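You operate a simulated robot arm through the tools that you are given. There is no shell and no other tool. Be economical: measure what you need, move in short steps, check, and stop when the job is done.

You are at the controls of a simulated two-armed robot. One attempt, no reset.

Task
Pick up the blue cartridge marked "carbon" from the drying grid with one hand, pass it to the other hand and put it on the corner of the long bench.
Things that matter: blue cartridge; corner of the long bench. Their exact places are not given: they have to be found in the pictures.

It is judged by the outcome, as a careful person would: the job done as asked, and still so three seconds after it is handed in. It fails if anything else is knocked over, pushed out of place, dropped, spilled or broken.

Robot
Two 7-joint arms with two-finger parallel grippers on one trunk, on a base that drives. Base frame: it is fixed to the floor where the robot stands at the start and does not move with it; the origin is under the middle of the robot, x ahead of it, y to its left, z up; the surface under the hand at the start is at about z = 0.915. Readings come in m, degrees, newtons and seconds.
The left shoulder is at the start at [0.062, 0.199, 1.204], the right one opposite. With the tool pointing down near the work surface each hand reaches from about 0.3 to 0.72 m from the robot's upright axis, wherever it stands, measured 20 degrees to its own side. Places, roughly: corner of the long bench [-2.8, -0.2, 0.9]. Payload 1.57 kg a hand.
Tool frame (each hand has its own): the origin (TCP) lies between the finger pads and is the grasp point; the fingertips stand 0.03 m ahead of it; z points along the fingers, y is the line along which they close. The gripper opens to 0.11 m. The fingers are 0.024 m wide and 0.012 m thick; the gripper's body (0.048 by 0.112 m) begins 0.078 m behind the TCP.
Orientation is told as [roll, pitch, yaw] about the base's x, y, z axes, in that order, counted from this pose: with the fingers straight down and closing along the base's y, the tool's x points along the base's -x, its y along +y and its z along -z.

Tools
- The arms move only by the tool play_rows. It takes "left_plan", "right_plan" or both (then of equal length, played together; a hand with none holds still); each is a list of rows, each an object of numbers (a shift or turn left out is 0, a gripper value left out holds the last): "x", "y", "z": the shift along the base's x, y, z in m; "rx", "ry", "rz": the turn, a rotation vector about the base's x, y, z in degrees; "gripper": the closure, from 0 (fully open) to 1 (shut). In form: [{"x": .., "y": .., "z": .., "rx": .., "ry": .., "rz": .., "gripper": ..}, ...]. A call has 1 to 10 rows; each row is the pose to reach, as a shift and turn from the pose commanded when the call began. Each row takes 0.2 s and may step no farther than 0.05 m and 8.6 degrees from the row before; otherwise, or with a gripper value out of range, the whole call is refused. A pose out of reach is approached as far as the arm can. The call stops where the force on the tool passes 40 N (or 10 N more than at its start, if that is more) or the arm is blocked; 0.2 s more then pass. The fingers move at their own pace (about 0.072 m/s each) and stop on an object; they squeeze with about 28 N. The grip force told is the motor's: it shows also when the fingers shut on nothing. Time passes only in rows, and 0.2 s behind the last, so rows that repeat a pose let the fingers close. The reply holds the time, the measured pose of the TCP, the force on the tool along the base axes, the opening and the grip force, in the units named above and with some noise, with the torque about the TCP (base axes, N m) and any sound that the robot's microphone picked up.
- Cameras (640 x 400 px; columns grow to the right, rows downward): "scene" is now at [0.0966, 0.0297, 1.7942]; the picture's right is [0.38, -0.93, 0.00], its down [-0.78, -0.32, -0.54] and it looks along [0.50, 0.20, -0.84] (base axes); focal length 253 px, centre (320, 200). "left" rides on the left gripper at [0.07, -0.016, -0.141] in its tool frame; the picture's right is [0.23, 0.97, 0.00], its down [-0.85, 0.20, -0.48] and it looks along [-0.47, 0.11, 0.88] (tool axes); focal length 222 px, centre (320, 200). "right" rides on the right gripper at [0.07, 0.016, -0.141] in its tool frame; the picture's right is [-0.23, 0.97, 0.00], its down [-0.86, -0.20, -0.48] and it looks along [-0.47, -0.11, 0.88] (tool axes); focal length 222 px, centre (320, 200).
- snapshot(camera): a new picture of that camera. It takes no simulated time.
- raise_lower(by): slides the trunk up (or, below 0, down) by that many m; the arms and the scene camera ride with it, the base frame stays. It gives what a move gives, with no picture.
- roll_base(legs): drives the robot by 1 to 6 legs, each [ahead, left, turn to the left] in m, m and degrees, along the robot's own axes; the way and the turn of a leg run together, so that a leg with both is an arc; at most 1.5 m and 180 degrees a leg. The arms and the cameras ride along, it lands a little off, and it stops where it bumps. It gives what a move gives.
- aim_head(pan, tilt): turns the head with the scene camera to pan (to the left, within 86 degrees either way) and tilt (down, from -29 to 69), counted from straight ahead of the robot. It gives what a move gives.
- point_at(camera, pixels): for up to 12 pixels [column, row] of the newest picture of that camera ("zoom" is the newest enlarged one), the place [x, y, z] in the base frame of the surface seen there, good to about 0.003 m, but the place of the scene camera against the robot may be out by one fixed shift of up to 0.025 m in any direction. It takes no simulated time.
- close_up(camera, box): a new picture of the part [left, top, right, bottom] of that camera's present view, enlarged. It takes no simulated time.
- hand_in(): hands the job in; it is judged then, once.

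Work in short steps. Measure before you move; look again where a grasp or a placing could have gone wrong, and mend it. You have 80 turns and 62 pictures in all, those below and enlarged ones among them. Open the grippers and draw the arms clear of the work before you hand the job in, unless the task says otherwise; then end with one line.

The tools are called after "Emit:" by a JSON object that holds its "op" and its "data". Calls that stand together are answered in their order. play_rows: Moves the arms, as the interface text tells. Its arguments: {"type":"object","properties":{"left_plan":{"type":"array"},"right_plan":{"type":"array"}},"required":[]} The other tools are called the same way: raise_lower (by) slides the trunk up or down; roll_base (legs) drives the base; aim_head (pan, tilt) turns the head that bears the scene camera; snapshot (camera) takes a picture; point_at (camera, pixels) gives the place of the surface under pixels of a picture; close_up (camera, box) takes an enlarged picture of a part of a camera's view; hand_in () hands the job in.

At the start:

```text
t: 0.0
left_tcp_pos: [0.4961, 0.3992, 1.1743]
left_ee_rot: [-0.1, 0.1, 0.0]
left_ft_force: [1.1, 0.1, -0.3]
left_moment: [0.01, 0.02, -0.01]
left_finger_gap: 0.1097
left_gripper_force: 0.1
right_tcp_pos: [0.3811, 0.0051, 1.2381]
right_ee_rot: [-0.1, 0.1, 0.0]
right_ft_force: [0.0, 0.2, 0.3]
right_moment: [0.03, 0.01, -0.01]
right_finger_gap: 0.1097
right_gripper_force: 0.0
trunk travel left (down, up): [-0.8, 0.19]
robot x, y, heading: [0.0032, -0.0034, 0.2]
head pan, tilt: [22.1, 57.5]
```

scene: 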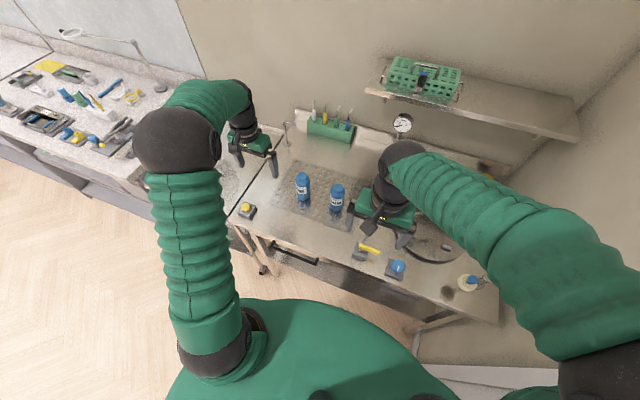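
right: 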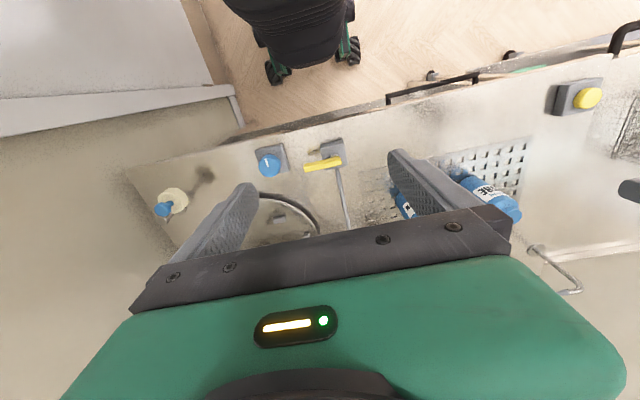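
left: 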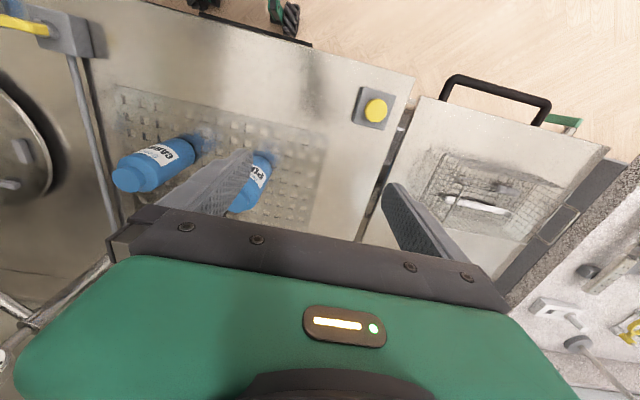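

Two blue cartridges stand on the grid, near scene pixels (303,187) and (337,198). I'll enlarge that part of the scene and the left view to read their labels.

Emit:
{"op": "close_up", "data": {"camera": "scene", "box": [250, 140, 410, 240]}}

Emit:
{"op": "close_up", "data": {"camera": "left", "box": [80, 80, 400, 280]}}

```text
4.00 times, centred on (330, 190) of scene
```

zoom: 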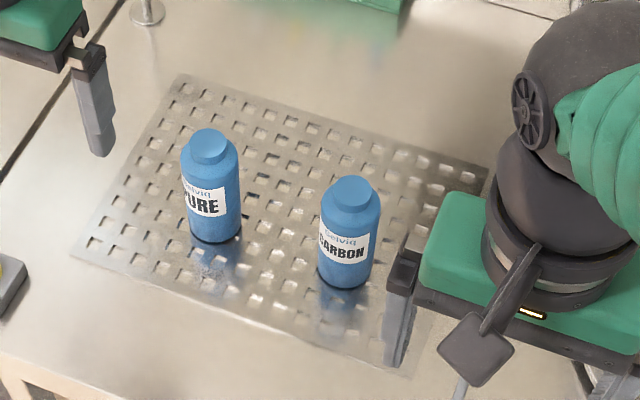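

```text
2.00 times, centred on (240, 180) of left
```

zoom: 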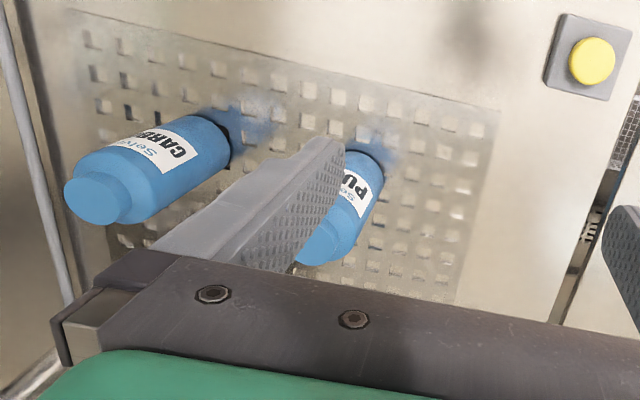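

CARBON is the right-hand cartridge (scene about (337,198), left zoom about (150,170)). I'll measure it and PURE in both cameras.

Emit:
{"op": "point_at", "data": {"camera": "zoom", "pixels": [[90, 200], [140, 170], [160, 205], [130, 155], [200, 180], [222, 150], [250, 170], [320, 245], [360, 170], [590, 60], [450, 30]]}}

Emit:
{"op": "point_at", "data": {"camera": "scene", "pixels": [[338, 187], [337, 198], [335, 210], [302, 175], [303, 188], [303, 199], [245, 210], [345, 225], [398, 267], [370, 248], [285, 130]]}}

```text
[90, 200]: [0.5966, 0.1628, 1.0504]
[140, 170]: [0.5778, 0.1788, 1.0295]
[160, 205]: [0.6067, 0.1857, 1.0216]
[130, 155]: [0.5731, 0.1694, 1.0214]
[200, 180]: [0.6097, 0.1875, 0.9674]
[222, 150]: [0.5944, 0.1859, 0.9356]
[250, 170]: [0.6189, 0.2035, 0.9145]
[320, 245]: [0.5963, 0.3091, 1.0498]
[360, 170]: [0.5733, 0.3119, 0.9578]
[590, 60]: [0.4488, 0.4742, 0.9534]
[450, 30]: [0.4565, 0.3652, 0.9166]
```

```text
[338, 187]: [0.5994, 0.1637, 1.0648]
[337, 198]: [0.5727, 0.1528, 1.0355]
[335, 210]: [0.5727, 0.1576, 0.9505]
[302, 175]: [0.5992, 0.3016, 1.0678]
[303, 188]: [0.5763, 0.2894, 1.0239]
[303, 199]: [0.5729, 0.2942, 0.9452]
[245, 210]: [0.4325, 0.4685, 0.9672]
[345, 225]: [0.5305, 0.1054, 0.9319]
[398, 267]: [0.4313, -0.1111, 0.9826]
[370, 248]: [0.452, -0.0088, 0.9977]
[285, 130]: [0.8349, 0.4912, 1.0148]
```

CARBON's axis is near (0.598, 0.162), with its top at z 1.05 and its base at 0.917. It is about 0.052 m wide. The left hand will pick it from above, so I move that hand over it and shift the right hand aside.

Emit:
{"op": "play_rows", "data": {"left_plan": [{"x": 0.02, "y": -0.045}, {"x": 0.04, "y": -0.09}, {"x": 0.06, "y": -0.135}, {"x": 0.08, "y": -0.18}, {"x": 0.1, "y": -0.225}, {"x": 0.102, "y": -0.237}, {"x": 0.102, "y": -0.237}], "right_plan": [{"y": -0.04}, {"y": -0.08}, {"y": -0.12}, {"y": -0.16}, {"y": -0.2}, {"y": -0.2}, {"y": -0.2}]}}

Emit:
{"op": "snapshot", "data": {"camera": "left"}}

Emit:
{"op": "snapshot", "data": {"camera": "scene"}}

```text
t: 1.6
left_tcp_pos: [0.5982, 0.1597, 1.1781]
left_ee_rot: [0.1, 0.0, 0.1]
left_ft_force: [0.5, 0.1, -0.6]
left_moment: [-0.03, -0.01, 0.02]
left_finger_gap: 0.1101
left_gripper_force: 0.0
right_tcp_pos: [0.381, -0.1976, 1.2393]
right_ee_rot: [0.0, -0.1, 0.0]
right_ft_force: [-0.7, -0.7, 0.4]
right_moment: [0.0, -0.03, 0.0]
right_finger_gap: 0.1102
right_gripper_force: 0.0
trunk travel left (down, up): [-0.8, 0.19]
robot x, y, heading: [0.0029, 0.0011, 0.1]
head pan, tilt: [22.1, 57.5]
```

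```text
56 pictures are left
```

left: 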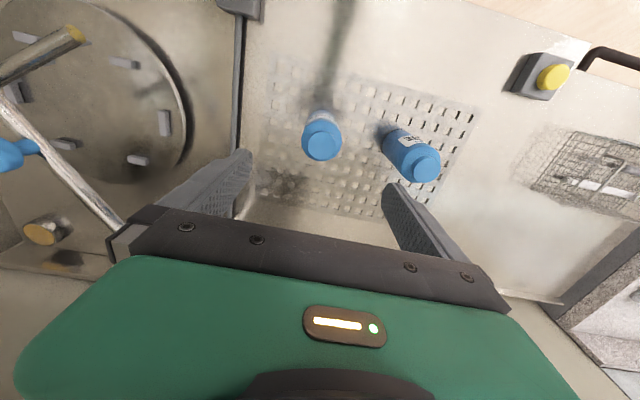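

```text
55 pictures are left
```

scene: 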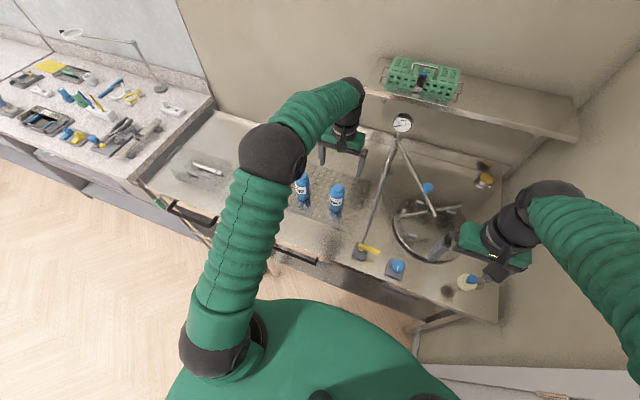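

CARBON's cap is now at left (321,145) and PURE's at (426,163). I'll measure both so I can centre the hand.

Emit:
{"op": "point_at", "data": {"camera": "left", "pixels": [[321, 147], [311, 147], [332, 147], [321, 158], [303, 135], [340, 135], [320, 115], [426, 163], [389, 190], [240, 100], [237, 165]]}}

```text
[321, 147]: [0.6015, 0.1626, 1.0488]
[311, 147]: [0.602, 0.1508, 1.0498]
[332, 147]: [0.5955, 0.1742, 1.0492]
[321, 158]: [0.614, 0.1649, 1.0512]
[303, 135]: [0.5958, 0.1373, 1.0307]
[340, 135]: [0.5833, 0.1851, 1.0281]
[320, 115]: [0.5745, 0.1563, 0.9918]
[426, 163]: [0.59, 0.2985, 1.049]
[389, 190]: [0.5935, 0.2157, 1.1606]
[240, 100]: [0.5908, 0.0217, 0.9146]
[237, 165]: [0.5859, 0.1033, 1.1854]
```

The axis is near (0.599, 0.162), so the hand is within 3 mm of centre. I descend to z ≈ 1.013 and close.

Emit:
{"op": "play_rows", "data": {"left_plan": [{"x": 0.001, "y": 0.002, "z": -0.04}, {"x": 0.001, "y": 0.002, "z": -0.08}, {"x": 0.001, "y": 0.002, "z": -0.12}, {"x": 0.001, "y": 0.002, "z": -0.15}, {"x": 0.001, "y": 0.002, "z": -0.164}, {"x": 0.001, "y": 0.002, "z": -0.164}]}}

Emit:
{"op": "snapshot", "data": {"camera": "left"}}

```text
t: 3.0
left_tcp_pos: [0.5991, 0.162, 1.0126]
left_ee_rot: [0.0, 0.1, -0.1]
left_ft_force: [-0.2, 0.1, -1.2]
left_moment: [0.02, -0.01, -0.02]
left_finger_gap: 0.11
left_gripper_force: 0.0
right_tcp_pos: [0.3803, -0.1978, 1.2392]
right_ee_rot: [0.0, 0.0, 0.0]
right_ft_force: [0.2, 0.4, -1.1]
right_moment: [0.01, 0.0, 0.0]
right_finger_gap: 0.1102
right_gripper_force: 0.2
trunk travel left (down, up): [-0.8, 0.19]
robot x, y, heading: [0.0033, -0.0003, -0.0]
head pan, tilt: [22.1, 57.5]
```

```text
54 pictures are left
```

left: 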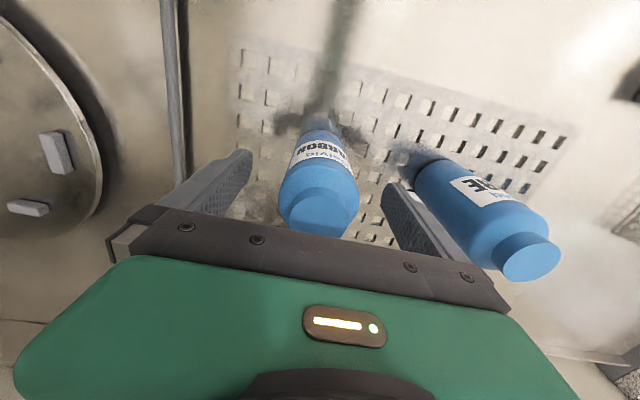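

CARBON sits between the fingers at left (318,185), and PURE is clear of the right-hand finger. I close the gripper.

Emit:
{"op": "play_rows", "data": {"left_plan": [{"gripper": 0.3}, {"gripper": 0.5}, {"gripper": 1}, {"gripper": 1}, {"gripper": 1}, {"gripper": 1}]}}

```text
t: 4.4
left_tcp_pos: [0.5986, 0.1629, 1.0132]
left_ee_rot: [0.0, 0.0, 0.1]
left_ft_force: [0.8, -0.1, 0.7]
left_moment: [-0.06, 0.03, 0.01]
left_finger_gap: 0.0533
left_gripper_force: 28.2
right_tcp_pos: [0.3801, -0.1976, 1.2396]
right_ee_rot: [0.0, 0.0, 0.0]
right_ft_force: [-0.1, -0.5, -0.2]
right_moment: [0.04, -0.03, -0.01]
right_finger_gap: 0.1098
right_gripper_force: 0.1
trunk travel left (down, up): [-0.8, 0.19]
robot x, y, heading: [0.0018, 0.0024, 0.1]
head pan, tilt: [22.1, 57.5]
```

The gap is 0.053 m at 28 N, so the cartridge is gripped. I lift it straight up by 0.2 m.

Emit:
{"op": "play_rows", "data": {"left_plan": [{"z": 0.02}, {"z": 0.05}, {"z": 0.09}, {"z": 0.13}, {"z": 0.17}, {"z": 0.2}, {"z": 0.2}]}}

Emit:
{"op": "snapshot", "data": {"camera": "scene"}}

Emit:
{"op": "snapshot", "data": {"camera": "left"}}

```text
t: 6.0
left_tcp_pos: [0.5985, 0.1629, 1.2133]
left_ee_rot: [0.0, 0.2, 0.1]
left_ft_force: [0.4, -0.3, -3.4]
left_moment: [0.04, -0.03, 0.0]
left_finger_gap: 0.0535
left_gripper_force: 28.1
right_tcp_pos: [0.3818, -0.1969, 1.239]
right_ee_rot: [0.0, 0.0, 0.0]
right_ft_force: [-0.2, -1.0, 0.1]
right_moment: [0.01, -0.01, -0.02]
right_finger_gap: 0.1103
right_gripper_force: 0.0
trunk travel left (down, up): [-0.8, 0.19]
robot x, y, heading: [-0.0012, -0.0005, 0.1]
head pan, tilt: [22.1, 57.5]
```

```text
53 pictures are left
```

scene: 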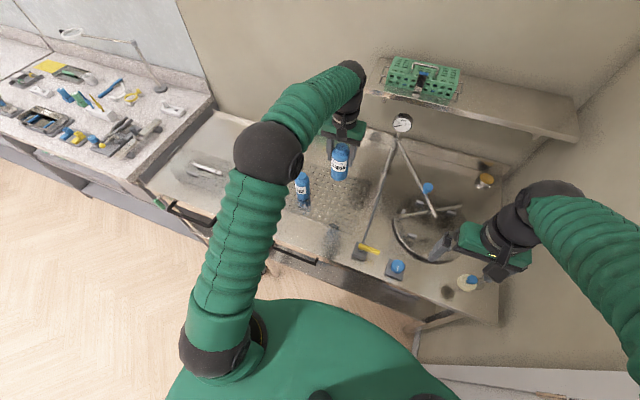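

```text
52 pictures are left
```

left: 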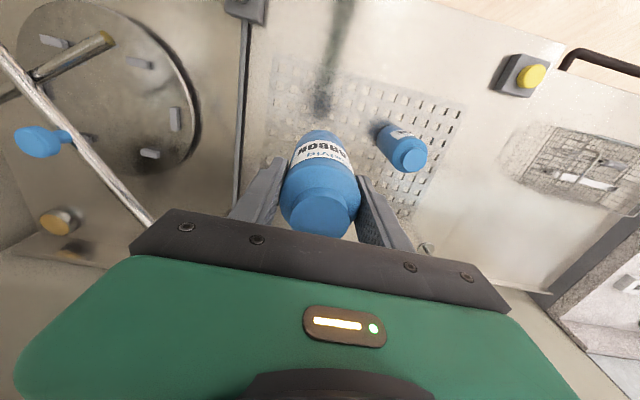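

CARBON is lifted and PURE stands undisturbed. Before driving I'll look to both sides for obstacles.

Emit:
{"op": "aim_head", "data": {"pan": 86, "tilt": 25}}

Emit:
{"op": "snapshot", "data": {"camera": "scene"}}

Emit:
{"op": "aim_head", "data": {"pan": -86, "tilt": 25}}

Emit:
{"op": "snapshot", "data": {"camera": "scene"}}

```text
t: 7.3
left_tcp_pos: [0.6002, 0.1634, 1.2138]
left_ee_rot: [0.0, 0.0, 0.0]
left_ft_force: [0.0, -1.3, -3.3]
left_moment: [0.0, 0.02, 0.02]
left_finger_gap: 0.0533
left_gripper_force: 28.0
right_tcp_pos: [0.3815, -0.1964, 1.2411]
right_ee_rot: [0.0, -0.1, 0.0]
right_ft_force: [0.0, 0.1, 0.2]
right_moment: [0.0, 0.01, 0.02]
right_finger_gap: 0.11
right_gripper_force: 0.1
trunk travel left (down, up): [-0.8, 0.19]
robot x, y, heading: [0.0012, 0.0028, -0.1]
head pan, tilt: [85.9, 25.0]
```

```text
51 pictures are left
```

scene: 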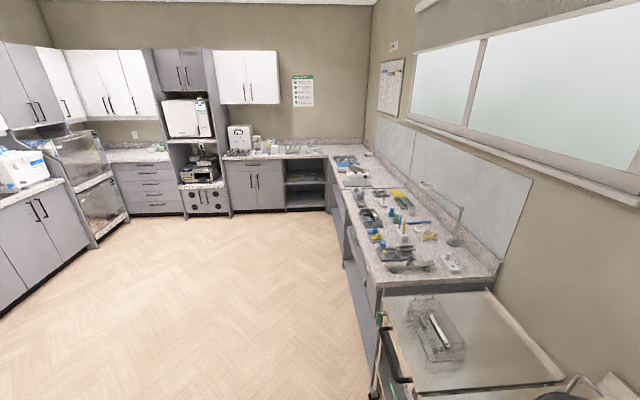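

```text
t: 9.9
left_tcp_pos: [0.5993, 0.1634, 1.214]
left_ee_rot: [-0.1, 0.0, 0.0]
left_ft_force: [0.4, -0.3, -2.2]
left_moment: [-0.01, 0.01, 0.01]
left_finger_gap: 0.0535
left_gripper_force: 28.1
right_tcp_pos: [0.3811, -0.1968, 1.2392]
right_ee_rot: [0.0, -0.1, 0.0]
right_ft_force: [0.2, 0.0, -0.8]
right_moment: [-0.02, 0.0, 0.02]
right_finger_gap: 0.11
right_gripper_force: 0.1
trunk travel left (down, up): [-0.8, 0.19]
robot x, y, heading: [-0.0009, 0.0018, 0.0]
head pan, tilt: [-85.9, 25.0]
```

```text
50 pictures are left
```

scene: 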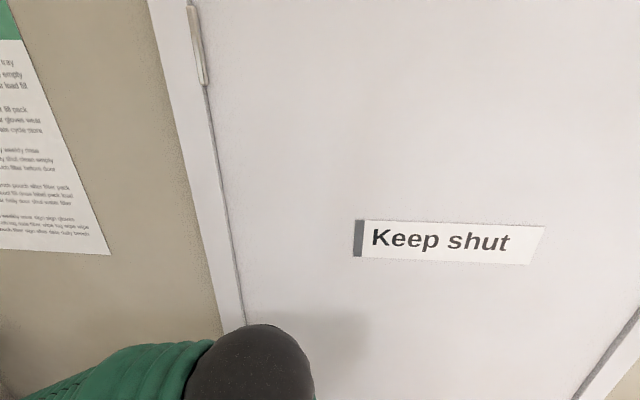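

A door is close on the right, and the room is open on the left and behind. I tuck the left hand in a little, then back away from the bench and shift left.

Emit:
{"op": "play_rows", "data": {"left_plan": [{"x": -0.04}, {"x": -0.08, "z": 0.02}, {"x": -0.12, "z": 0.04}, {"x": -0.15, "z": 0.05}, {"x": -0.15, "z": 0.05}]}}

Emit:
{"op": "roll_base", "data": {"legs": [[-0.45, 0, 0], [0, 0.4, 0]]}}

Emit:
{"op": "aim_head", "data": {"pan": 86, "tilt": 15}}

Emit:
{"op": "snapshot", "data": {"camera": "scene"}}

```text
t: 11.1
left_tcp_pos: [0.4481, 0.1621, 1.2618]
left_ee_rot: [-0.1, 0.0, 0.0]
left_ft_force: [0.3, 0.3, -1.8]
left_moment: [-0.02, -0.03, 0.02]
left_finger_gap: 0.0533
left_gripper_force: 28.0
right_tcp_pos: [0.3803, -0.1977, 1.239]
right_ee_rot: [0.0, 0.0, 0.0]
right_ft_force: [-0.7, -0.4, 1.1]
right_moment: [-0.03, -0.01, 0.02]
right_finger_gap: 0.1099
right_gripper_force: 0.0
trunk travel left (down, up): [-0.8, 0.19]
robot x, y, heading: [0.0019, -0.0004, -0.3]
head pan, tilt: [-85.9, 25.0]
```

```text
t: 16.0
left_tcp_pos: [-0.0025, 0.5638, 1.2621]
left_ee_rot: [0.2, -0.1, 0.0]
left_ft_force: [-0.1, -0.2, -2.4]
left_moment: [0.03, -0.01, 0.02]
left_finger_gap: 0.0535
left_gripper_force: 27.9
right_tcp_pos: [-0.0684, 0.2045, 1.2384]
right_ee_rot: [0.1, -0.1, -0.1]
right_ft_force: [0.3, 0.2, -0.2]
right_moment: [0.02, -0.03, -0.02]
right_finger_gap: 0.1097
right_gripper_force: 0.1
trunk travel left (down, up): [-0.8, 0.19]
robot x, y, heading: [-0.449, 0.4067, -0.1]
head pan, tilt: [-85.9, 25.0]
```

```text
t: 18.6
left_tcp_pos: [-0.0028, 0.5694, 1.261]
left_ee_rot: [0.0, 0.0, 0.0]
left_ft_force: [-0.1, 0.2, -1.7]
left_moment: [-0.02, 0.01, 0.02]
left_finger_gap: 0.0535
left_gripper_force: 28.3
right_tcp_pos: [-0.0692, 0.2096, 1.2405]
right_ee_rot: [0.1, 0.0, 0.1]
right_ft_force: [0.4, -0.1, 0.2]
right_moment: [0.01, 0.0, -0.03]
right_finger_gap: 0.1098
right_gripper_force: 0.0
trunk travel left (down, up): [-0.8, 0.19]
robot x, y, heading: [-0.4487, 0.4069, 0.2]
head pan, tilt: [85.9, 15.0]
```

```text
49 pictures are left
```

scene: 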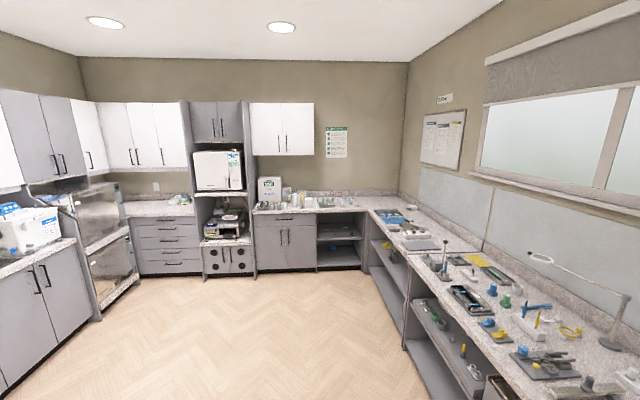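

Bottom of the cartridge is about 0.096 m below the left TCP. The right hand will come in from the right, pointing left and 20° down, and grip the lower body. I turn it to that orientation where there is space, yaw first.

Emit:
{"op": "play_rows", "data": {"right_plan": [{"rz": -8.5}, {"rz": -17}, {"rz": -25.5}, {"rz": -34}, {"rz": -42.5}, {"rz": -51}, {"rz": -59.5}, {"rz": -68}, {"rz": -76.5}, {"rz": -85}]}}

Emit:
{"op": "play_rows", "data": {"right_plan": [{"rz": -5}, {"rz": -5}]}}

Emit:
{"op": "aim_head", "data": {"pan": 10, "tilt": 55}}

Emit:
{"op": "snapshot", "data": {"camera": "scene"}}

```text
t: 20.8
left_tcp_pos: [-0.0043, 0.5694, 1.2614]
left_ee_rot: [0.0, -0.2, 0.1]
left_ft_force: [-0.1, 0.2, -3.5]
left_moment: [0.0, 0.01, -0.01]
left_finger_gap: 0.0533
left_gripper_force: 27.9
right_tcp_pos: [-0.0682, 0.2104, 1.2405]
right_ee_rot: [-0.2, -0.1, -85.2]
right_ft_force: [0.0, -0.5, -0.2]
right_moment: [0.02, 0.02, 0.0]
right_finger_gap: 0.1101
right_gripper_force: 0.1
trunk travel left (down, up): [-0.8, 0.19]
robot x, y, heading: [-0.4483, 0.4033, 0.2]
head pan, tilt: [85.9, 15.0]
```

```text
t: 21.4
left_tcp_pos: [-0.0029, 0.5684, 1.2617]
left_ee_rot: [-0.1, 0.0, 0.0]
left_ft_force: [0.6, 0.7, -1.7]
left_moment: [0.0, 0.0, 0.03]
left_finger_gap: 0.0534
left_gripper_force: 28.3
right_tcp_pos: [-0.0683, 0.2088, 1.2391]
right_ee_rot: [-0.1, -0.1, -90.1]
right_ft_force: [-0.4, -0.7, 0.5]
right_moment: [0.02, -0.01, -0.01]
right_finger_gap: 0.1099
right_gripper_force: 0.0
trunk travel left (down, up): [-0.8, 0.19]
robot x, y, heading: [-0.4467, 0.4058, -0.2]
head pan, tilt: [85.9, 15.0]
```

```text
t: 22.9
left_tcp_pos: [-0.0025, 0.569, 1.2603]
left_ee_rot: [0.1, -0.1, 0.1]
left_ft_force: [-0.1, 0.5, -1.8]
left_moment: [-0.01, 0.0, 0.01]
left_finger_gap: 0.0533
left_gripper_force: 28.1
right_tcp_pos: [-0.0688, 0.2087, 1.2405]
right_ee_rot: [-0.1, -0.2, -90.0]
right_ft_force: [-0.6, 0.2, 0.1]
right_moment: [0.01, 0.01, -0.03]
right_finger_gap: 0.1098
right_gripper_force: 0.1
trunk travel left (down, up): [-0.8, 0.19]
robot x, y, heading: [-0.4493, 0.4074, -0.1]
head pan, tilt: [10.0, 55.0]
```

```text
48 pictures are left
```

scene: 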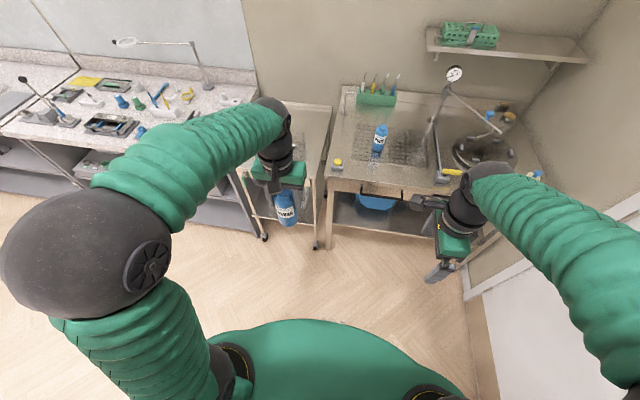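

The yaw is done and nothing is in the way. Now I tilt the right hand 68° about base x so its fingers point left and about 22° down.

Emit:
{"op": "play_rows", "data": {"right_plan": [{"rx": 8.5}, {"rx": 17}, {"rx": 25.5}, {"rx": 34}, {"rx": 42.5}, {"rx": 51}, {"rx": 59.5}, {"rx": 68}, {"rx": 68}]}}

Emit:
{"op": "snapshot", "data": {"camera": "scene"}}

```text
t: 24.9
left_tcp_pos: [-0.0032, 0.5681, 1.2624]
left_ee_rot: [0.0, -0.1, -0.1]
left_ft_force: [0.1, 0.5, -3.6]
left_moment: [0.0, 0.03, 0.02]
left_finger_gap: 0.0531
left_gripper_force: 27.9
right_tcp_pos: [-0.069, 0.2083, 1.2395]
right_ee_rot: [0.0, 68.0, -90.0]
right_ft_force: [0.8, 0.0, 0.1]
right_moment: [0.01, -0.03, 0.01]
right_finger_gap: 0.1102
right_gripper_force: 0.1
trunk travel left (down, up): [-0.8, 0.19]
robot x, y, heading: [-0.4459, 0.4084, -0.1]
head pan, tilt: [10.0, 55.0]
```

```text
47 pictures are left
```

scene: 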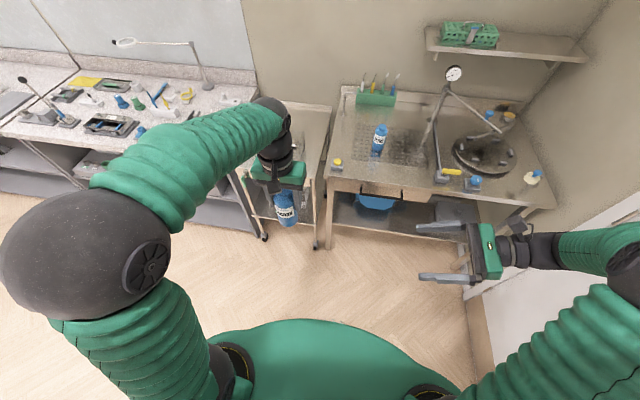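

The right hand now points left. I line it up with the lower part of the cartridge and stop about 0.11 m short to check with its camera.

Emit:
{"op": "play_rows", "data": {"right_plan": [{"x": 0.033, "y": 0.02, "z": -0.018}, {"x": 0.066, "y": 0.045, "z": -0.036}, {"x": 0.066, "y": 0.09, "z": -0.036}, {"x": 0.066, "y": 0.135, "z": -0.036}, {"x": 0.066, "y": 0.18, "z": -0.036}, {"x": 0.066, "y": 0.22, "z": -0.036}, {"x": 0.066, "y": 0.25, "z": -0.036}, {"x": 0.066, "y": 0.25, "z": -0.036}]}}

Emit:
{"op": "snapshot", "data": {"camera": "right"}}

Emit:
{"op": "snapshot", "data": {"camera": "scene"}}

```text
t: 26.7
left_tcp_pos: [-0.0019, 0.5693, 1.261]
left_ee_rot: [0.0, 0.0, 0.0]
left_ft_force: [0.8, -0.1, -1.8]
left_moment: [-0.01, -0.01, 0.02]
left_finger_gap: 0.0533
left_gripper_force: 28.3
right_tcp_pos: [-0.0011, 0.4599, 1.2027]
right_ee_rot: [-0.3, 67.9, -90.3]
right_ft_force: [-1.1, -1.1, 0.1]
right_moment: [0.02, 0.01, 0.02]
right_finger_gap: 0.1102
right_gripper_force: 0.0
trunk travel left (down, up): [-0.8, 0.19]
robot x, y, heading: [-0.4476, 0.4087, 0.3]
head pan, tilt: [10.0, 55.0]
```

```text
46 pictures are left
```

right: 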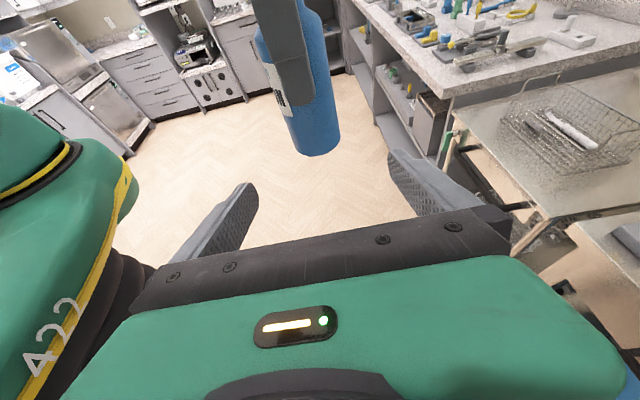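

```text
45 pictures are left
```

scene: 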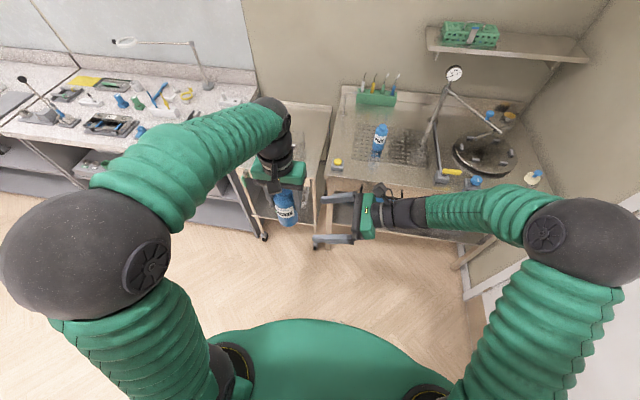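

In the right camera the cartridge hangs centred between the fingers. Its bottom rim is at about (315,152) and the left fingertip at (295,100), so I measure those.

Emit:
{"op": "point_at", "data": {"camera": "right", "pixels": [[316, 152], [300, 146], [333, 146], [315, 125], [295, 101], [330, 100], [325, 60]]}}

```text
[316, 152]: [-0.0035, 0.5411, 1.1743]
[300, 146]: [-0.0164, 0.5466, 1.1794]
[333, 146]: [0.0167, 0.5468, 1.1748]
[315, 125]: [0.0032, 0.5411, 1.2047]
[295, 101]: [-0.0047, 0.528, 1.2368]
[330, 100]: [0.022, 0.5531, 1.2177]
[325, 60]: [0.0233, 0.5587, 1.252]
```

The free lower part spans z 1.17 to 1.232, and the right TCP at z 1.203 is in the middle of it. I advance to the axis at y ≈ 0.568.

Emit:
{"op": "play_rows", "data": {"right_plan": [{"x": -0.001, "y": 0.03}, {"x": -0.001, "y": 0.06}, {"x": -0.001, "y": 0.085}, {"x": -0.001, "y": 0.108}, {"x": -0.001, "y": 0.108}]}}

Emit:
{"op": "snapshot", "data": {"camera": "right"}}

```text
t: 27.9
left_tcp_pos: [-0.0027, 0.5692, 1.2627]
left_ee_rot: [0.0, 0.0, 0.0]
left_ft_force: [-0.9, -0.2, -1.5]
left_moment: [0.01, -0.04, 0.03]
left_finger_gap: 0.0535
left_gripper_force: 27.7
right_tcp_pos: [-0.001, 0.5671, 1.2043]
right_ee_rot: [-0.2, 67.8, -90.0]
right_ft_force: [-0.8, -0.3, -0.2]
right_moment: [-0.02, 0.0, 0.0]
right_finger_gap: 0.1101
right_gripper_force: 0.1
trunk travel left (down, up): [-0.8, 0.19]
robot x, y, heading: [-0.4469, 0.4072, -0.0]
head pan, tilt: [10.0, 55.0]
```

```text
44 pictures are left
```

right: 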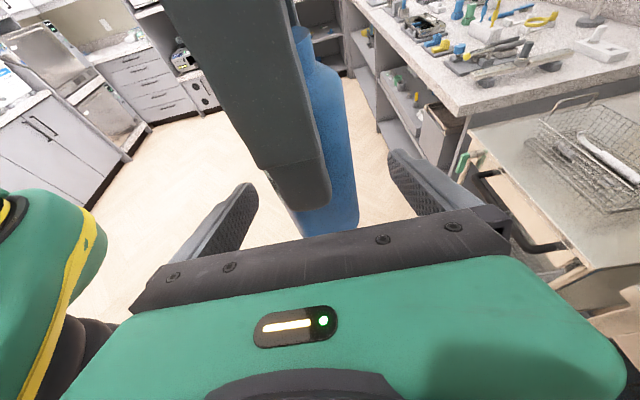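

The cartridge is between the right fingers with no contact force. I close the right gripper while the left holds.

Emit:
{"op": "play_rows", "data": {"right_plan": [{"gripper": 0.3}, {"gripper": 0.5}, {"gripper": 1}, {"gripper": 1}, {"gripper": 1}, {"gripper": 1}]}}

```text
t: 29.3
left_tcp_pos: [-0.0025, 0.5688, 1.2614]
left_ee_rot: [0.0, 0.0, 0.0]
left_ft_force: [6.8, 2.7, -2.3]
left_moment: [-0.12, 0.23, -0.08]
left_finger_gap: 0.0536
left_gripper_force: 28.1
right_tcp_pos: [-0.0012, 0.5661, 1.2049]
right_ee_rot: [-0.2, 67.9, -90.1]
right_ft_force: [-6.2, -1.9, 0.8]
right_moment: [0.24, -0.59, 0.08]
right_finger_gap: 0.053
right_gripper_force: 27.6
trunk travel left (down, up): [-0.8, 0.19]
robot x, y, heading: [-0.4449, 0.4054, 0.1]
head pan, tilt: [10.0, 55.0]
```

Both hands hold it. The right palm sits close behind the left finger, so I open the left only partly (gap about 0.07 m) and then lift it straight off.

Emit:
{"op": "play_rows", "data": {"left_plan": [{"gripper": 0.4}, {"gripper": 0.37}, {"gripper": 0.37}]}}

```text
t: 30.1
left_tcp_pos: [-0.0022, 0.5675, 1.2605]
left_ee_rot: [-0.1, -0.1, 0.1]
left_ft_force: [-0.6, -1.1, -0.5]
left_moment: [0.0, -0.02, 0.0]
left_finger_gap: 0.0692
left_gripper_force: 0.1
right_tcp_pos: [-0.0021, 0.5672, 1.2043]
right_ee_rot: [-0.2, 67.8, -90.2]
right_ft_force: [0.2, -0.1, -0.4]
right_moment: [-0.01, 0.01, 0.02]
right_finger_gap: 0.0529
right_gripper_force: 28.1
trunk travel left (down, up): [-0.8, 0.19]
robot x, y, heading: [-0.4484, 0.4042, 0.2]
head pan, tilt: [10.0, 55.0]
```

The left is free with no side force. I lift it off and then move it away to the left.

Emit:
{"op": "play_rows", "data": {"left_plan": [{"z": 0.03}, {"z": 0.07}, {"z": 0.11}, {"z": 0.14, "y": 0.03}, {"z": 0.14, "y": 0.08}, {"z": 0.14, "y": 0.13}, {"z": 0.12, "y": 0.17, "gripper": 0}, {"z": 0.12, "y": 0.17}]}}

Emit:
{"op": "snapshot", "data": {"camera": "scene"}}

Emit:
{"op": "snapshot", "data": {"camera": "right"}}

```text
t: 31.9
left_tcp_pos: [-0.0026, 0.7407, 1.3803]
left_ee_rot: [-0.1, -0.1, 0.0]
left_ft_force: [-1.0, -0.4, -0.1]
left_moment: [0.01, -0.03, 0.01]
left_finger_gap: 0.1098
left_gripper_force: 0.0
right_tcp_pos: [-0.0004, 0.5663, 1.2049]
right_ee_rot: [-0.3, 67.8, -90.2]
right_ft_force: [-0.4, 0.6, 0.4]
right_moment: [-0.01, -0.01, 0.03]
right_finger_gap: 0.053
right_gripper_force: 27.7
trunk travel left (down, up): [-0.8, 0.19]
robot x, y, heading: [-0.4466, 0.4071, -0.1]
head pan, tilt: [10.0, 55.0]
```

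```text
43 pictures are left
```

scene: 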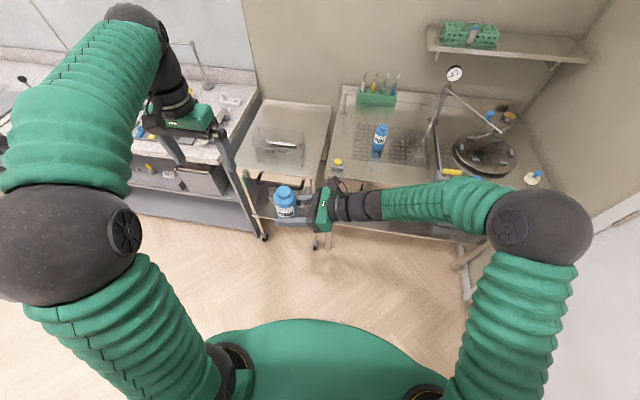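

```text
42 pictures are left
```

right: 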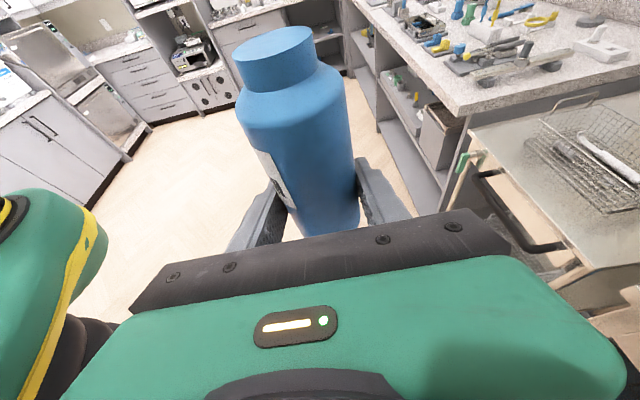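

The handover is done: the right hand holds CARBON upright by its lower body. I back off a little more, turn left 110°, and look towards the long bench.

Emit:
{"op": "roll_base", "data": {"legs": [[-0.3, 0, 0], [0, 0, 110]]}}

Emit:
{"op": "aim_head", "data": {"pan": 70, "tilt": 20}}

Emit:
{"op": "snapshot", "data": {"camera": "scene"}}

```text
t: 38.5
left_tcp_pos: [-1.205, 0.722, 1.3798]
left_ee_rot: [0.1, -0.1, 108.8]
left_ft_force: [0.4, -0.7, 0.1]
left_moment: [0.01, 0.02, -0.03]
left_finger_gap: 0.11
left_gripper_force: 0.1
right_tcp_pos: [-1.0403, 0.7783, 1.2043]
right_ee_rot: [-0.1, 67.8, 18.6]
right_ft_force: [-0.1, -0.5, 0.3]
right_moment: [-0.01, -0.02, 0.02]
right_finger_gap: 0.0531
right_gripper_force: 27.9
trunk travel left (down, up): [-0.8, 0.19]
robot x, y, heading: [-0.7431, 0.4072, 108.6]
head pan, tilt: [10.0, 55.0]
```

```text
t: 39.8
left_tcp_pos: [-1.2049, 0.7197, 1.3817]
left_ee_rot: [0.0, -0.1, 108.8]
left_ft_force: [0.4, -0.5, 0.0]
left_moment: [-0.04, 0.01, 0.0]
left_finger_gap: 0.1101
left_gripper_force: 0.0
right_tcp_pos: [-1.0412, 0.7764, 1.2052]
right_ee_rot: [0.0, 67.7, 18.8]
right_ft_force: [0.2, -0.4, 0.8]
right_moment: [-0.01, 0.01, -0.01]
right_finger_gap: 0.0529
right_gripper_force: 27.3
trunk travel left (down, up): [-0.8, 0.19]
robot x, y, heading: [-0.743, 0.4053, 108.7]
head pan, tilt: [70.0, 20.0]
```

```text
41 pictures are left
```

scene: 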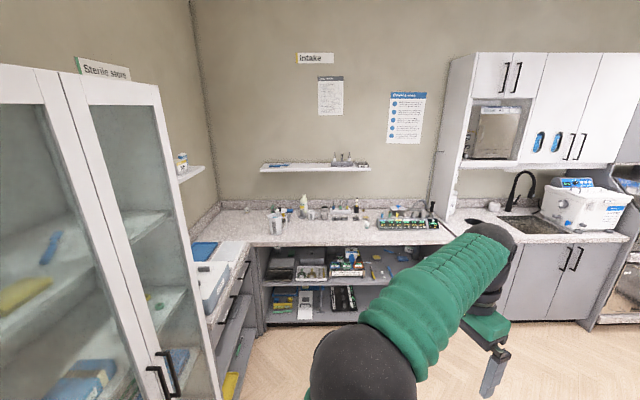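

I now face the far side of the room along −x. An L-shaped bench runs along the far and left walls, with its inner corner near pixel (235,222). I measure it to match the stated (−2.8, −0.2).

Emit:
{"op": "point_at", "data": {"camera": "scene", "pixels": [[240, 215], [225, 225], [215, 205], [255, 240], [245, 243], [350, 240], [440, 240], [277, 222], [205, 252], [215, 275], [435, 222], [240, 265]]}}

Emit:
{"op": "close_up", "data": {"camera": "scene", "box": [160, 150, 480, 350]}}

```text
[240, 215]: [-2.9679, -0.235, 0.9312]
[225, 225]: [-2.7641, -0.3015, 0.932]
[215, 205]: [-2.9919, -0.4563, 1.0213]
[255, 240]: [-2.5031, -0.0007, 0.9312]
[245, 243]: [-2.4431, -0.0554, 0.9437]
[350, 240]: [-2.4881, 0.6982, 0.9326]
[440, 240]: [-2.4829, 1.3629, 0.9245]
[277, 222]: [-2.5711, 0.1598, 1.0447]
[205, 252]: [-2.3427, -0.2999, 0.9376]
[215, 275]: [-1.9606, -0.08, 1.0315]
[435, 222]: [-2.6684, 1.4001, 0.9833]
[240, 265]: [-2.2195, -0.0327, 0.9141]
```

```text
2.00 times, centred on (320, 250) of scene
```

zoom: 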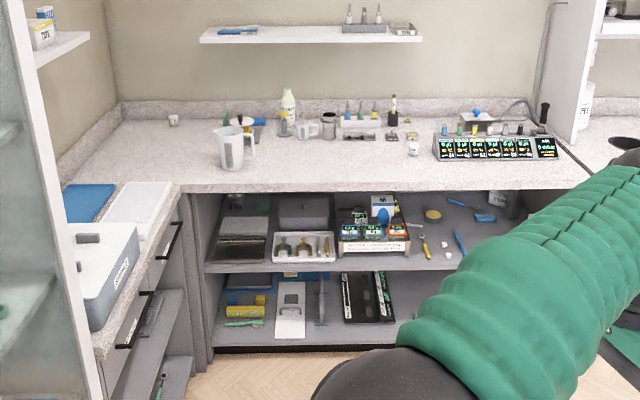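

The inner corner of the L-shaped bench is clear around (−2.75, −0.2). The stated point lies on it, and there is a jug at (−2.57, 0.16). To reach into the corner past the jug, the right hand should point ahead of the robot, so I turn it to face forward out here in the open, translating as I go.

Emit:
{"op": "play_rows", "data": {"right_plan": [{"x": 0.029, "y": 0.027, "rz": -8.5}, {"x": 0.058, "y": 0.054, "rz": -17}, {"x": 0.087, "y": 0.08, "rz": -25.5}, {"x": 0.116, "y": 0.107, "rz": -34}, {"x": 0.145, "y": 0.134, "rz": -42.5}, {"x": 0.174, "y": 0.16, "rz": -51}, {"x": 0.203, "y": 0.187, "rz": -59.5}, {"x": 0.232, "y": 0.214, "rz": -68}, {"x": 0.261, "y": 0.24, "rz": -76.5}, {"x": 0.29, "y": 0.267, "rz": -85}]}}

Emit:
{"op": "aim_head", "data": {"pan": 0, "tilt": 45}}

Emit:
{"op": "snapshot", "data": {"camera": "scene"}}

```text
t: 42.0
left_tcp_pos: [-1.2055, 0.7227, 1.3786]
left_ee_rot: [0.0, -0.1, 108.8]
left_ft_force: [-0.4, -0.3, 0.1]
left_moment: [0.0, -0.02, -0.03]
left_finger_gap: 0.1102
left_gripper_force: 0.2
right_tcp_pos: [-0.7467, 1.0446, 1.2055]
right_ee_rot: [0.0, 67.8, -66.2]
right_ft_force: [1.1, 0.4, -2.3]
right_moment: [-0.02, 0.02, 0.03]
right_finger_gap: 0.0533
right_gripper_force: 27.4
trunk travel left (down, up): [-0.8, 0.19]
robot x, y, heading: [-0.7429, 0.4076, 109.0]
head pan, tilt: [70.0, 20.0]
```

```text
t: 43.4
left_tcp_pos: [-1.2043, 0.7208, 1.3806]
left_ee_rot: [0.0, -0.1, 108.8]
left_ft_force: [-0.2, 0.0, 0.5]
left_moment: [0.06, 0.01, 0.02]
left_finger_gap: 0.1102
left_gripper_force: 0.1
right_tcp_pos: [-0.7476, 1.0448, 1.2058]
right_ee_rot: [0.1, 67.8, -65.9]
right_ft_force: [0.7, -0.1, -2.0]
right_moment: [0.02, -0.01, -0.03]
right_finger_gap: 0.053
right_gripper_force: 27.5
trunk travel left (down, up): [-0.8, 0.19]
robot x, y, heading: [-0.7492, 0.4048, 109.3]
head pan, tilt: [0.0, 45.0]
```

```text
39 pictures are left
```

scene: 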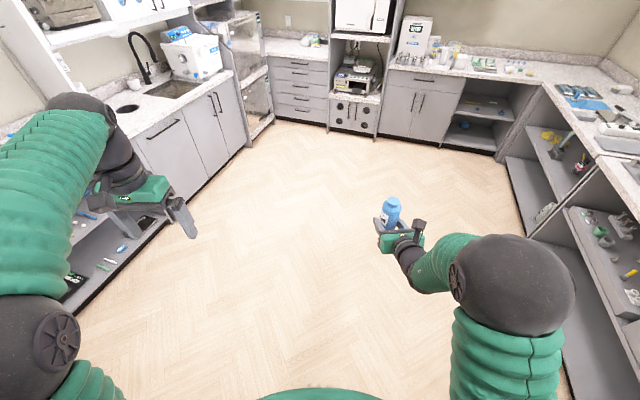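

The turn worked and the grip is steady at 27 N. Now I turn to face the far bench and drive partway along.

Emit:
{"op": "roll_base", "data": {"legs": [[0, 0, 71], [0.75, -0.15, 0]]}}

Emit:
{"op": "aim_head", "data": {"pan": 28, "tilt": 35}}

Emit:
{"op": "snapshot", "data": {"camera": "scene"}}

```text
t: 50.8
left_tcp_pos: [-1.9551, 0.1889, 1.3803]
left_ee_rot: [0.0, -0.3, -178.4]
left_ft_force: [-0.2, -0.3, -0.3]
left_moment: [0.0, 0.0, -0.02]
left_finger_gap: 0.11
left_gripper_force: 0.0
right_tcp_pos: [-2.1278, 0.7223, 1.2079]
right_ee_rot: [0.3, 68.1, 6.8]
right_ft_force: [-0.3, 0.1, -2.5]
right_moment: [-0.01, 0.02, 0.02]
right_finger_gap: 0.053
right_gripper_force: 27.9
trunk travel left (down, up): [-0.8, 0.19]
robot x, y, heading: [-1.5207, 0.5356, -178.4]
head pan, tilt: [0.0, 45.0]
```

```text
t: 51.7
left_tcp_pos: [-1.9558, 0.189, 1.3815]
left_ee_rot: [0.0, -0.2, -178.4]
left_ft_force: [-0.1, 0.7, 0.9]
left_moment: [-0.02, 0.03, 0.01]
left_finger_gap: 0.11
left_gripper_force: 0.1
right_tcp_pos: [-2.1287, 0.7212, 1.2063]
right_ee_rot: [0.2, 67.9, 6.9]
right_ft_force: [0.6, 0.1, -2.9]
right_moment: [0.01, -0.01, -0.01]
right_finger_gap: 0.0529
right_gripper_force: 27.9
trunk travel left (down, up): [-0.8, 0.19]
robot x, y, heading: [-1.5206, 0.5324, -178.6]
head pan, tilt: [28.0, 35.0]
```

```text
38 pictures are left
```

scene: 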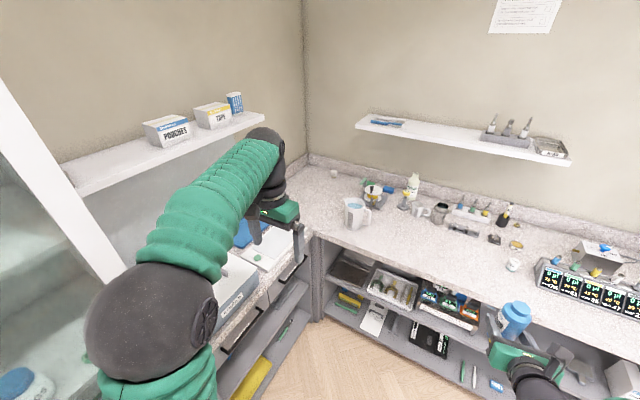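

I can see the corner clearly: free surface around (335,195), jug at (355,212), a small white cup at (333,173). I measure these along with the edges, wing and cabinet.

Emit:
{"op": "point_at", "data": {"camera": "scene", "pixels": [[335, 195], [322, 185], [333, 173], [355, 203], [345, 218], [325, 240], [315, 233], [375, 190], [312, 205], [265, 250], [120, 262], [255, 240]]}}

Emit:
{"op": "point_at", "data": {"camera": "scene", "pixels": [[60, 120], [130, 285], [200, 140], [140, 275], [185, 250], [235, 290], [308, 160], [150, 240], [95, 215], [370, 130]]}}

```text
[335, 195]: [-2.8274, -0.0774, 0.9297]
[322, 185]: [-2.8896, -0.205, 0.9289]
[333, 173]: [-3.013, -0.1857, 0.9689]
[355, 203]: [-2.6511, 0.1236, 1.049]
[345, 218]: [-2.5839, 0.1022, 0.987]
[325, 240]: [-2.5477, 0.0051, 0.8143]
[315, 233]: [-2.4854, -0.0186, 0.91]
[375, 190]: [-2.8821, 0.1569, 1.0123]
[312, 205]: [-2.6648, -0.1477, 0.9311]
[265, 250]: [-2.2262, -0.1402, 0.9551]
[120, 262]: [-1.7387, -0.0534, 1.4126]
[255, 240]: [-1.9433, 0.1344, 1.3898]
```

```text
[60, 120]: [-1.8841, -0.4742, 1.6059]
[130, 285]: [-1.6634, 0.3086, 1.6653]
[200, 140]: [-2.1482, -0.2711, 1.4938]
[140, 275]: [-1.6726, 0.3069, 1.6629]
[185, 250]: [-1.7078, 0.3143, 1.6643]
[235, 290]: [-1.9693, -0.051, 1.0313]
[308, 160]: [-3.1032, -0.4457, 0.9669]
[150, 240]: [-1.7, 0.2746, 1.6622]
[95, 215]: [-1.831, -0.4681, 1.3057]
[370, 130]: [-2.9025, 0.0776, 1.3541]
```

The target spot will be about (−2.75, −0.17): bare bench, clear of the jug (−2.62, 0.12), the cup (−3.01, −0.19) and the wing lid. Before turning into the corner I tuck the left hand in, away from the wall shelf, and raise the right hand by 0.06 m.

Emit:
{"op": "play_rows", "data": {"left_plan": [{"x": 0.03, "y": 0.035}, {"x": 0.06, "y": 0.07}, {"x": 0.09, "y": 0.105}, {"x": 0.12, "y": 0.14}, {"x": 0.12, "y": 0.14}], "right_plan": [{"z": 0.02}, {"z": 0.04}, {"z": 0.06}, {"z": 0.06}, {"z": 0.06}]}}

Emit:
{"op": "roll_base", "data": {"legs": [[0, 0, 45]]}}

Emit:
{"op": "aim_head", "data": {"pan": 0, "tilt": 45}}

Emit:
{"op": "snapshot", "data": {"camera": "scene"}}

```text
t: 52.9
left_tcp_pos: [-1.8332, 0.3315, 1.3796]
left_ee_rot: [0.0, -0.1, -178.3]
left_ft_force: [-0.3, -0.3, -0.2]
left_moment: [0.0, 0.01, 0.02]
left_finger_gap: 0.1102
left_gripper_force: 0.1
right_tcp_pos: [-2.1273, 0.7222, 1.2654]
right_ee_rot: [0.1, 67.8, 6.8]
right_ft_force: [0.7, 0.0, -2.9]
right_moment: [0.03, -0.03, -0.02]
right_finger_gap: 0.0527
right_gripper_force: 28.0
trunk travel left (down, up): [-0.8, 0.19]
robot x, y, heading: [-1.5192, 0.5344, -178.4]
head pan, tilt: [28.0, 35.0]
```

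```text
t: 55.3
left_tcp_pos: [-1.6001, 0.1694, 1.3794]
left_ee_rot: [0.1, -0.1, -133.6]
left_ft_force: [0.0, 0.5, 0.6]
left_moment: [0.0, 0.01, 0.02]
left_finger_gap: 0.1099
left_gripper_force: 0.1
right_tcp_pos: [-2.0829, 0.2403, 1.267]
right_ee_rot: [0.2, 68.0, 51.5]
right_ft_force: [-0.5, 1.6, -2.1]
right_moment: [-0.06, -0.05, -0.01]
right_finger_gap: 0.0529
right_gripper_force: 27.9
trunk travel left (down, up): [-0.8, 0.19]
robot x, y, heading: [-1.5175, 0.5339, -133.8]
head pan, tilt: [28.0, 35.0]
```

```text
t: 56.3
left_tcp_pos: [-1.5991, 0.1703, 1.3792]
left_ee_rot: [-0.1, -0.2, -133.6]
left_ft_force: [-0.2, 0.2, -0.7]
left_moment: [0.03, 0.01, 0.01]
left_finger_gap: 0.1101
left_gripper_force: 0.0
right_tcp_pos: [-2.0815, 0.2413, 1.2664]
right_ee_rot: [0.2, 67.9, 51.5]
right_ft_force: [1.1, 0.3, -2.0]
right_moment: [0.03, -0.01, 0.01]
right_finger_gap: 0.0527
right_gripper_force: 27.7
trunk travel left (down, up): [-0.8, 0.19]
robot x, y, heading: [-1.5184, 0.5334, -133.6]
head pan, tilt: [0.0, 45.0]
```

```text
37 pictures are left
```

scene: 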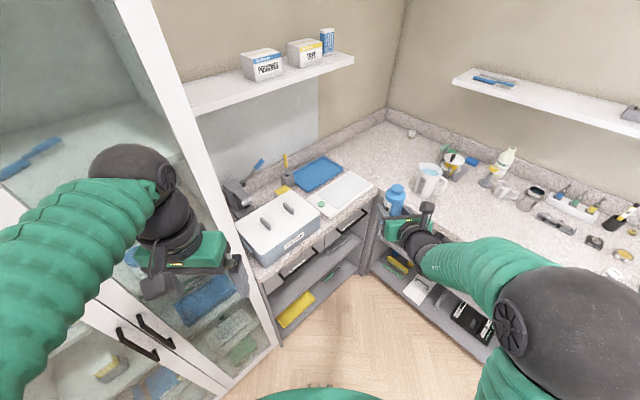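

The corner is straight ahead. The left hand is near the cabinet, so I measure the cabinet edge before moving diagonally.

Emit:
{"op": "point_at", "data": {"camera": "scene", "pixels": [[258, 320], [180, 100], [225, 220], [100, 20], [240, 262], [150, 290], [228, 120], [345, 58], [390, 150], [430, 170], [372, 187], [275, 345]]}}

```text
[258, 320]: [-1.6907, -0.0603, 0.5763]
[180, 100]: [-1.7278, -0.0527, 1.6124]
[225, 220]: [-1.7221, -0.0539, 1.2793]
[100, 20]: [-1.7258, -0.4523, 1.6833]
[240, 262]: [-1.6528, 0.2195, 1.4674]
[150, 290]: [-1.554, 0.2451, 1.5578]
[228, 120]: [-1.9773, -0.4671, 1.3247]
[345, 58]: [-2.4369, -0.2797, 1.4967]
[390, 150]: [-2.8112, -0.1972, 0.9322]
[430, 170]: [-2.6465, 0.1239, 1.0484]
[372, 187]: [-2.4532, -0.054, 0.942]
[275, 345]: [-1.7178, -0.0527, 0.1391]
```

The cabinet front is at y −0.055 and ends at x −1.72, so I drive along −x first and then in towards the wing.

Emit:
{"op": "roll_base", "data": {"legs": [[0.38, -0.398, 0], [0.15, 0.08, 0]]}}

Emit:
{"op": "aim_head", "data": {"pan": -8, "tilt": 50}}

Emit:
{"op": "snapshot", "data": {"camera": "scene"}}

Emit:
{"op": "snapshot", "data": {"camera": "right"}}

```text
t: 60.5
left_tcp_pos: [-2.2031, 0.0189, 1.3817]
left_ee_rot: [0.4, -0.5, -133.5]
left_ft_force: [-0.4, 0.3, -0.1]
left_moment: [-0.03, -0.05, 0.01]
left_finger_gap: 0.1102
left_gripper_force: 0.1
right_tcp_pos: [-2.6866, 0.0882, 1.2656]
right_ee_rot: [-0.9, 68.0, 50.8]
right_ft_force: [-0.5, 0.5, -3.5]
right_moment: [-0.01, -0.02, 0.03]
right_finger_gap: 0.0527
right_gripper_force: 28.0
trunk travel left (down, up): [-0.8, 0.19]
robot x, y, heading: [-2.1169, 0.3748, -133.5]
head pan, tilt: [0.0, 45.0]
```

```text
t: 61.2
left_tcp_pos: [-2.1978, 0.0132, 1.3809]
left_ee_rot: [0.1, -0.2, -133.5]
left_ft_force: [-0.3, 0.3, 0.3]
left_moment: [0.0, 0.01, -0.03]
left_finger_gap: 0.1099
left_gripper_force: 0.1
right_tcp_pos: [-2.6831, 0.0825, 1.2666]
right_ee_rot: [0.1, 67.9, 51.5]
right_ft_force: [0.3, -0.7, -2.4]
right_moment: [0.09, -0.01, -0.02]
right_finger_gap: 0.0528
right_gripper_force: 27.6
trunk travel left (down, up): [-0.8, 0.19]
robot x, y, heading: [-2.1221, 0.3778, -133.2]
head pan, tilt: [-8.0, 50.0]
```

```text
36 pictures are left
```

scene: 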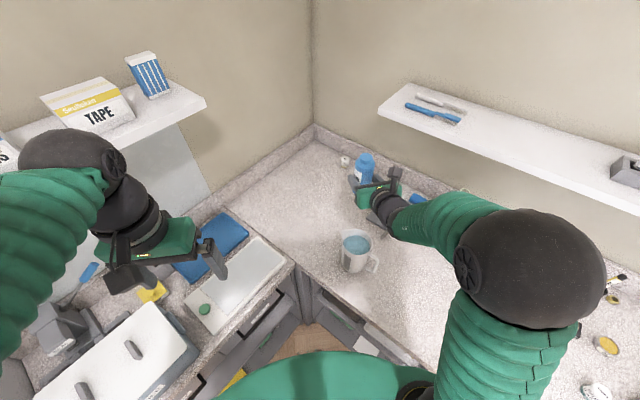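

```text
35 pictures are left
```

right: 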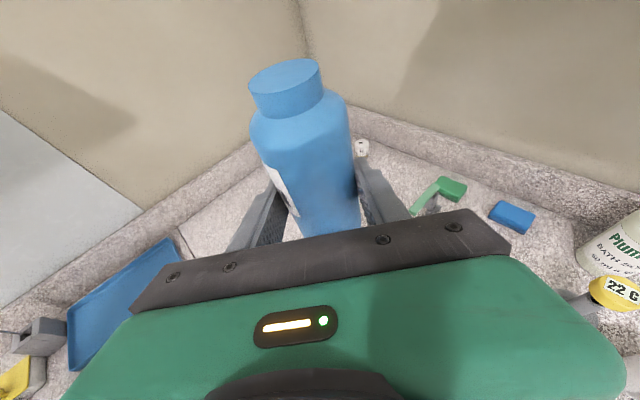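

The hand is above the corner, with the jug at scene (355,245) and the corner bare. I shift at this height to (−2.75, −0.17) and turn the hand 24° so the wrist comes in beside the jug.

Emit:
{"op": "play_rows", "data": {"right_plan": [{"x": -0.01, "y": -0.036, "rz": -3.5}, {"x": -0.02, "y": -0.072, "rz": -7}, {"x": -0.03, "y": -0.108, "rz": -10.5}, {"x": -0.04, "y": -0.144, "rz": -14}, {"x": -0.05, "y": -0.18, "rz": -17.5}, {"x": -0.06, "y": -0.216, "rz": -21}, {"x": -0.067, "y": -0.253, "rz": -24}, {"x": -0.067, "y": -0.253, "rz": -24}]}}

Emit:
{"op": "snapshot", "data": {"camera": "scene"}}

Emit:
{"op": "snapshot", "data": {"camera": "right"}}

```text
t: 62.0
left_tcp_pos: [-2.1922, 0.0114, 1.3819]
left_ee_rot: [0.0, -0.4, -133.4]
left_ft_force: [1.2, 0.5, -0.9]
left_moment: [-0.03, -0.01, 0.02]
left_finger_gap: 0.1099
left_gripper_force: 0.0
right_tcp_pos: [-2.7522, 0.0323, 1.3725]
right_ee_rot: [-40.0, 71.9, -1.4]
right_ft_force: [0.8, -0.2, -1.7]
right_moment: [-0.02, -0.01, -0.05]
right_finger_gap: 0.0529
right_gripper_force: 28.0
trunk travel left (down, up): [-0.8, 0.19]
robot x, y, heading: [-2.1166, 0.3759, -133.5]
head pan, tilt: [-8.0, 50.0]
stopped in row 3 (right hand): the arm was blocked; the commanded pose is now the measured one
```

```text
34 pictures are left
```

scene: 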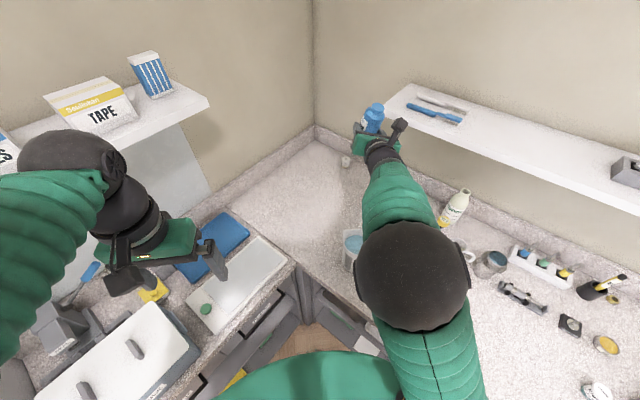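

```text
33 pictures are left
```

right: 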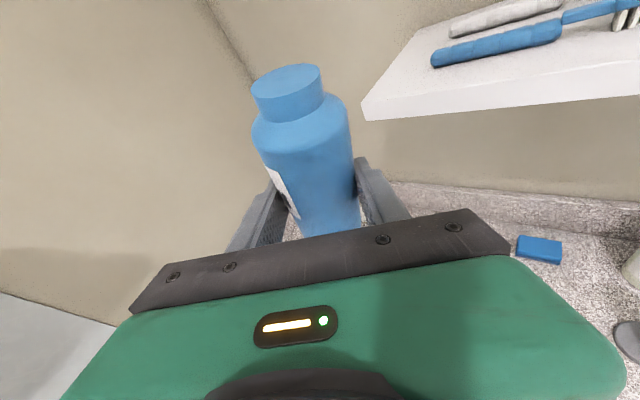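

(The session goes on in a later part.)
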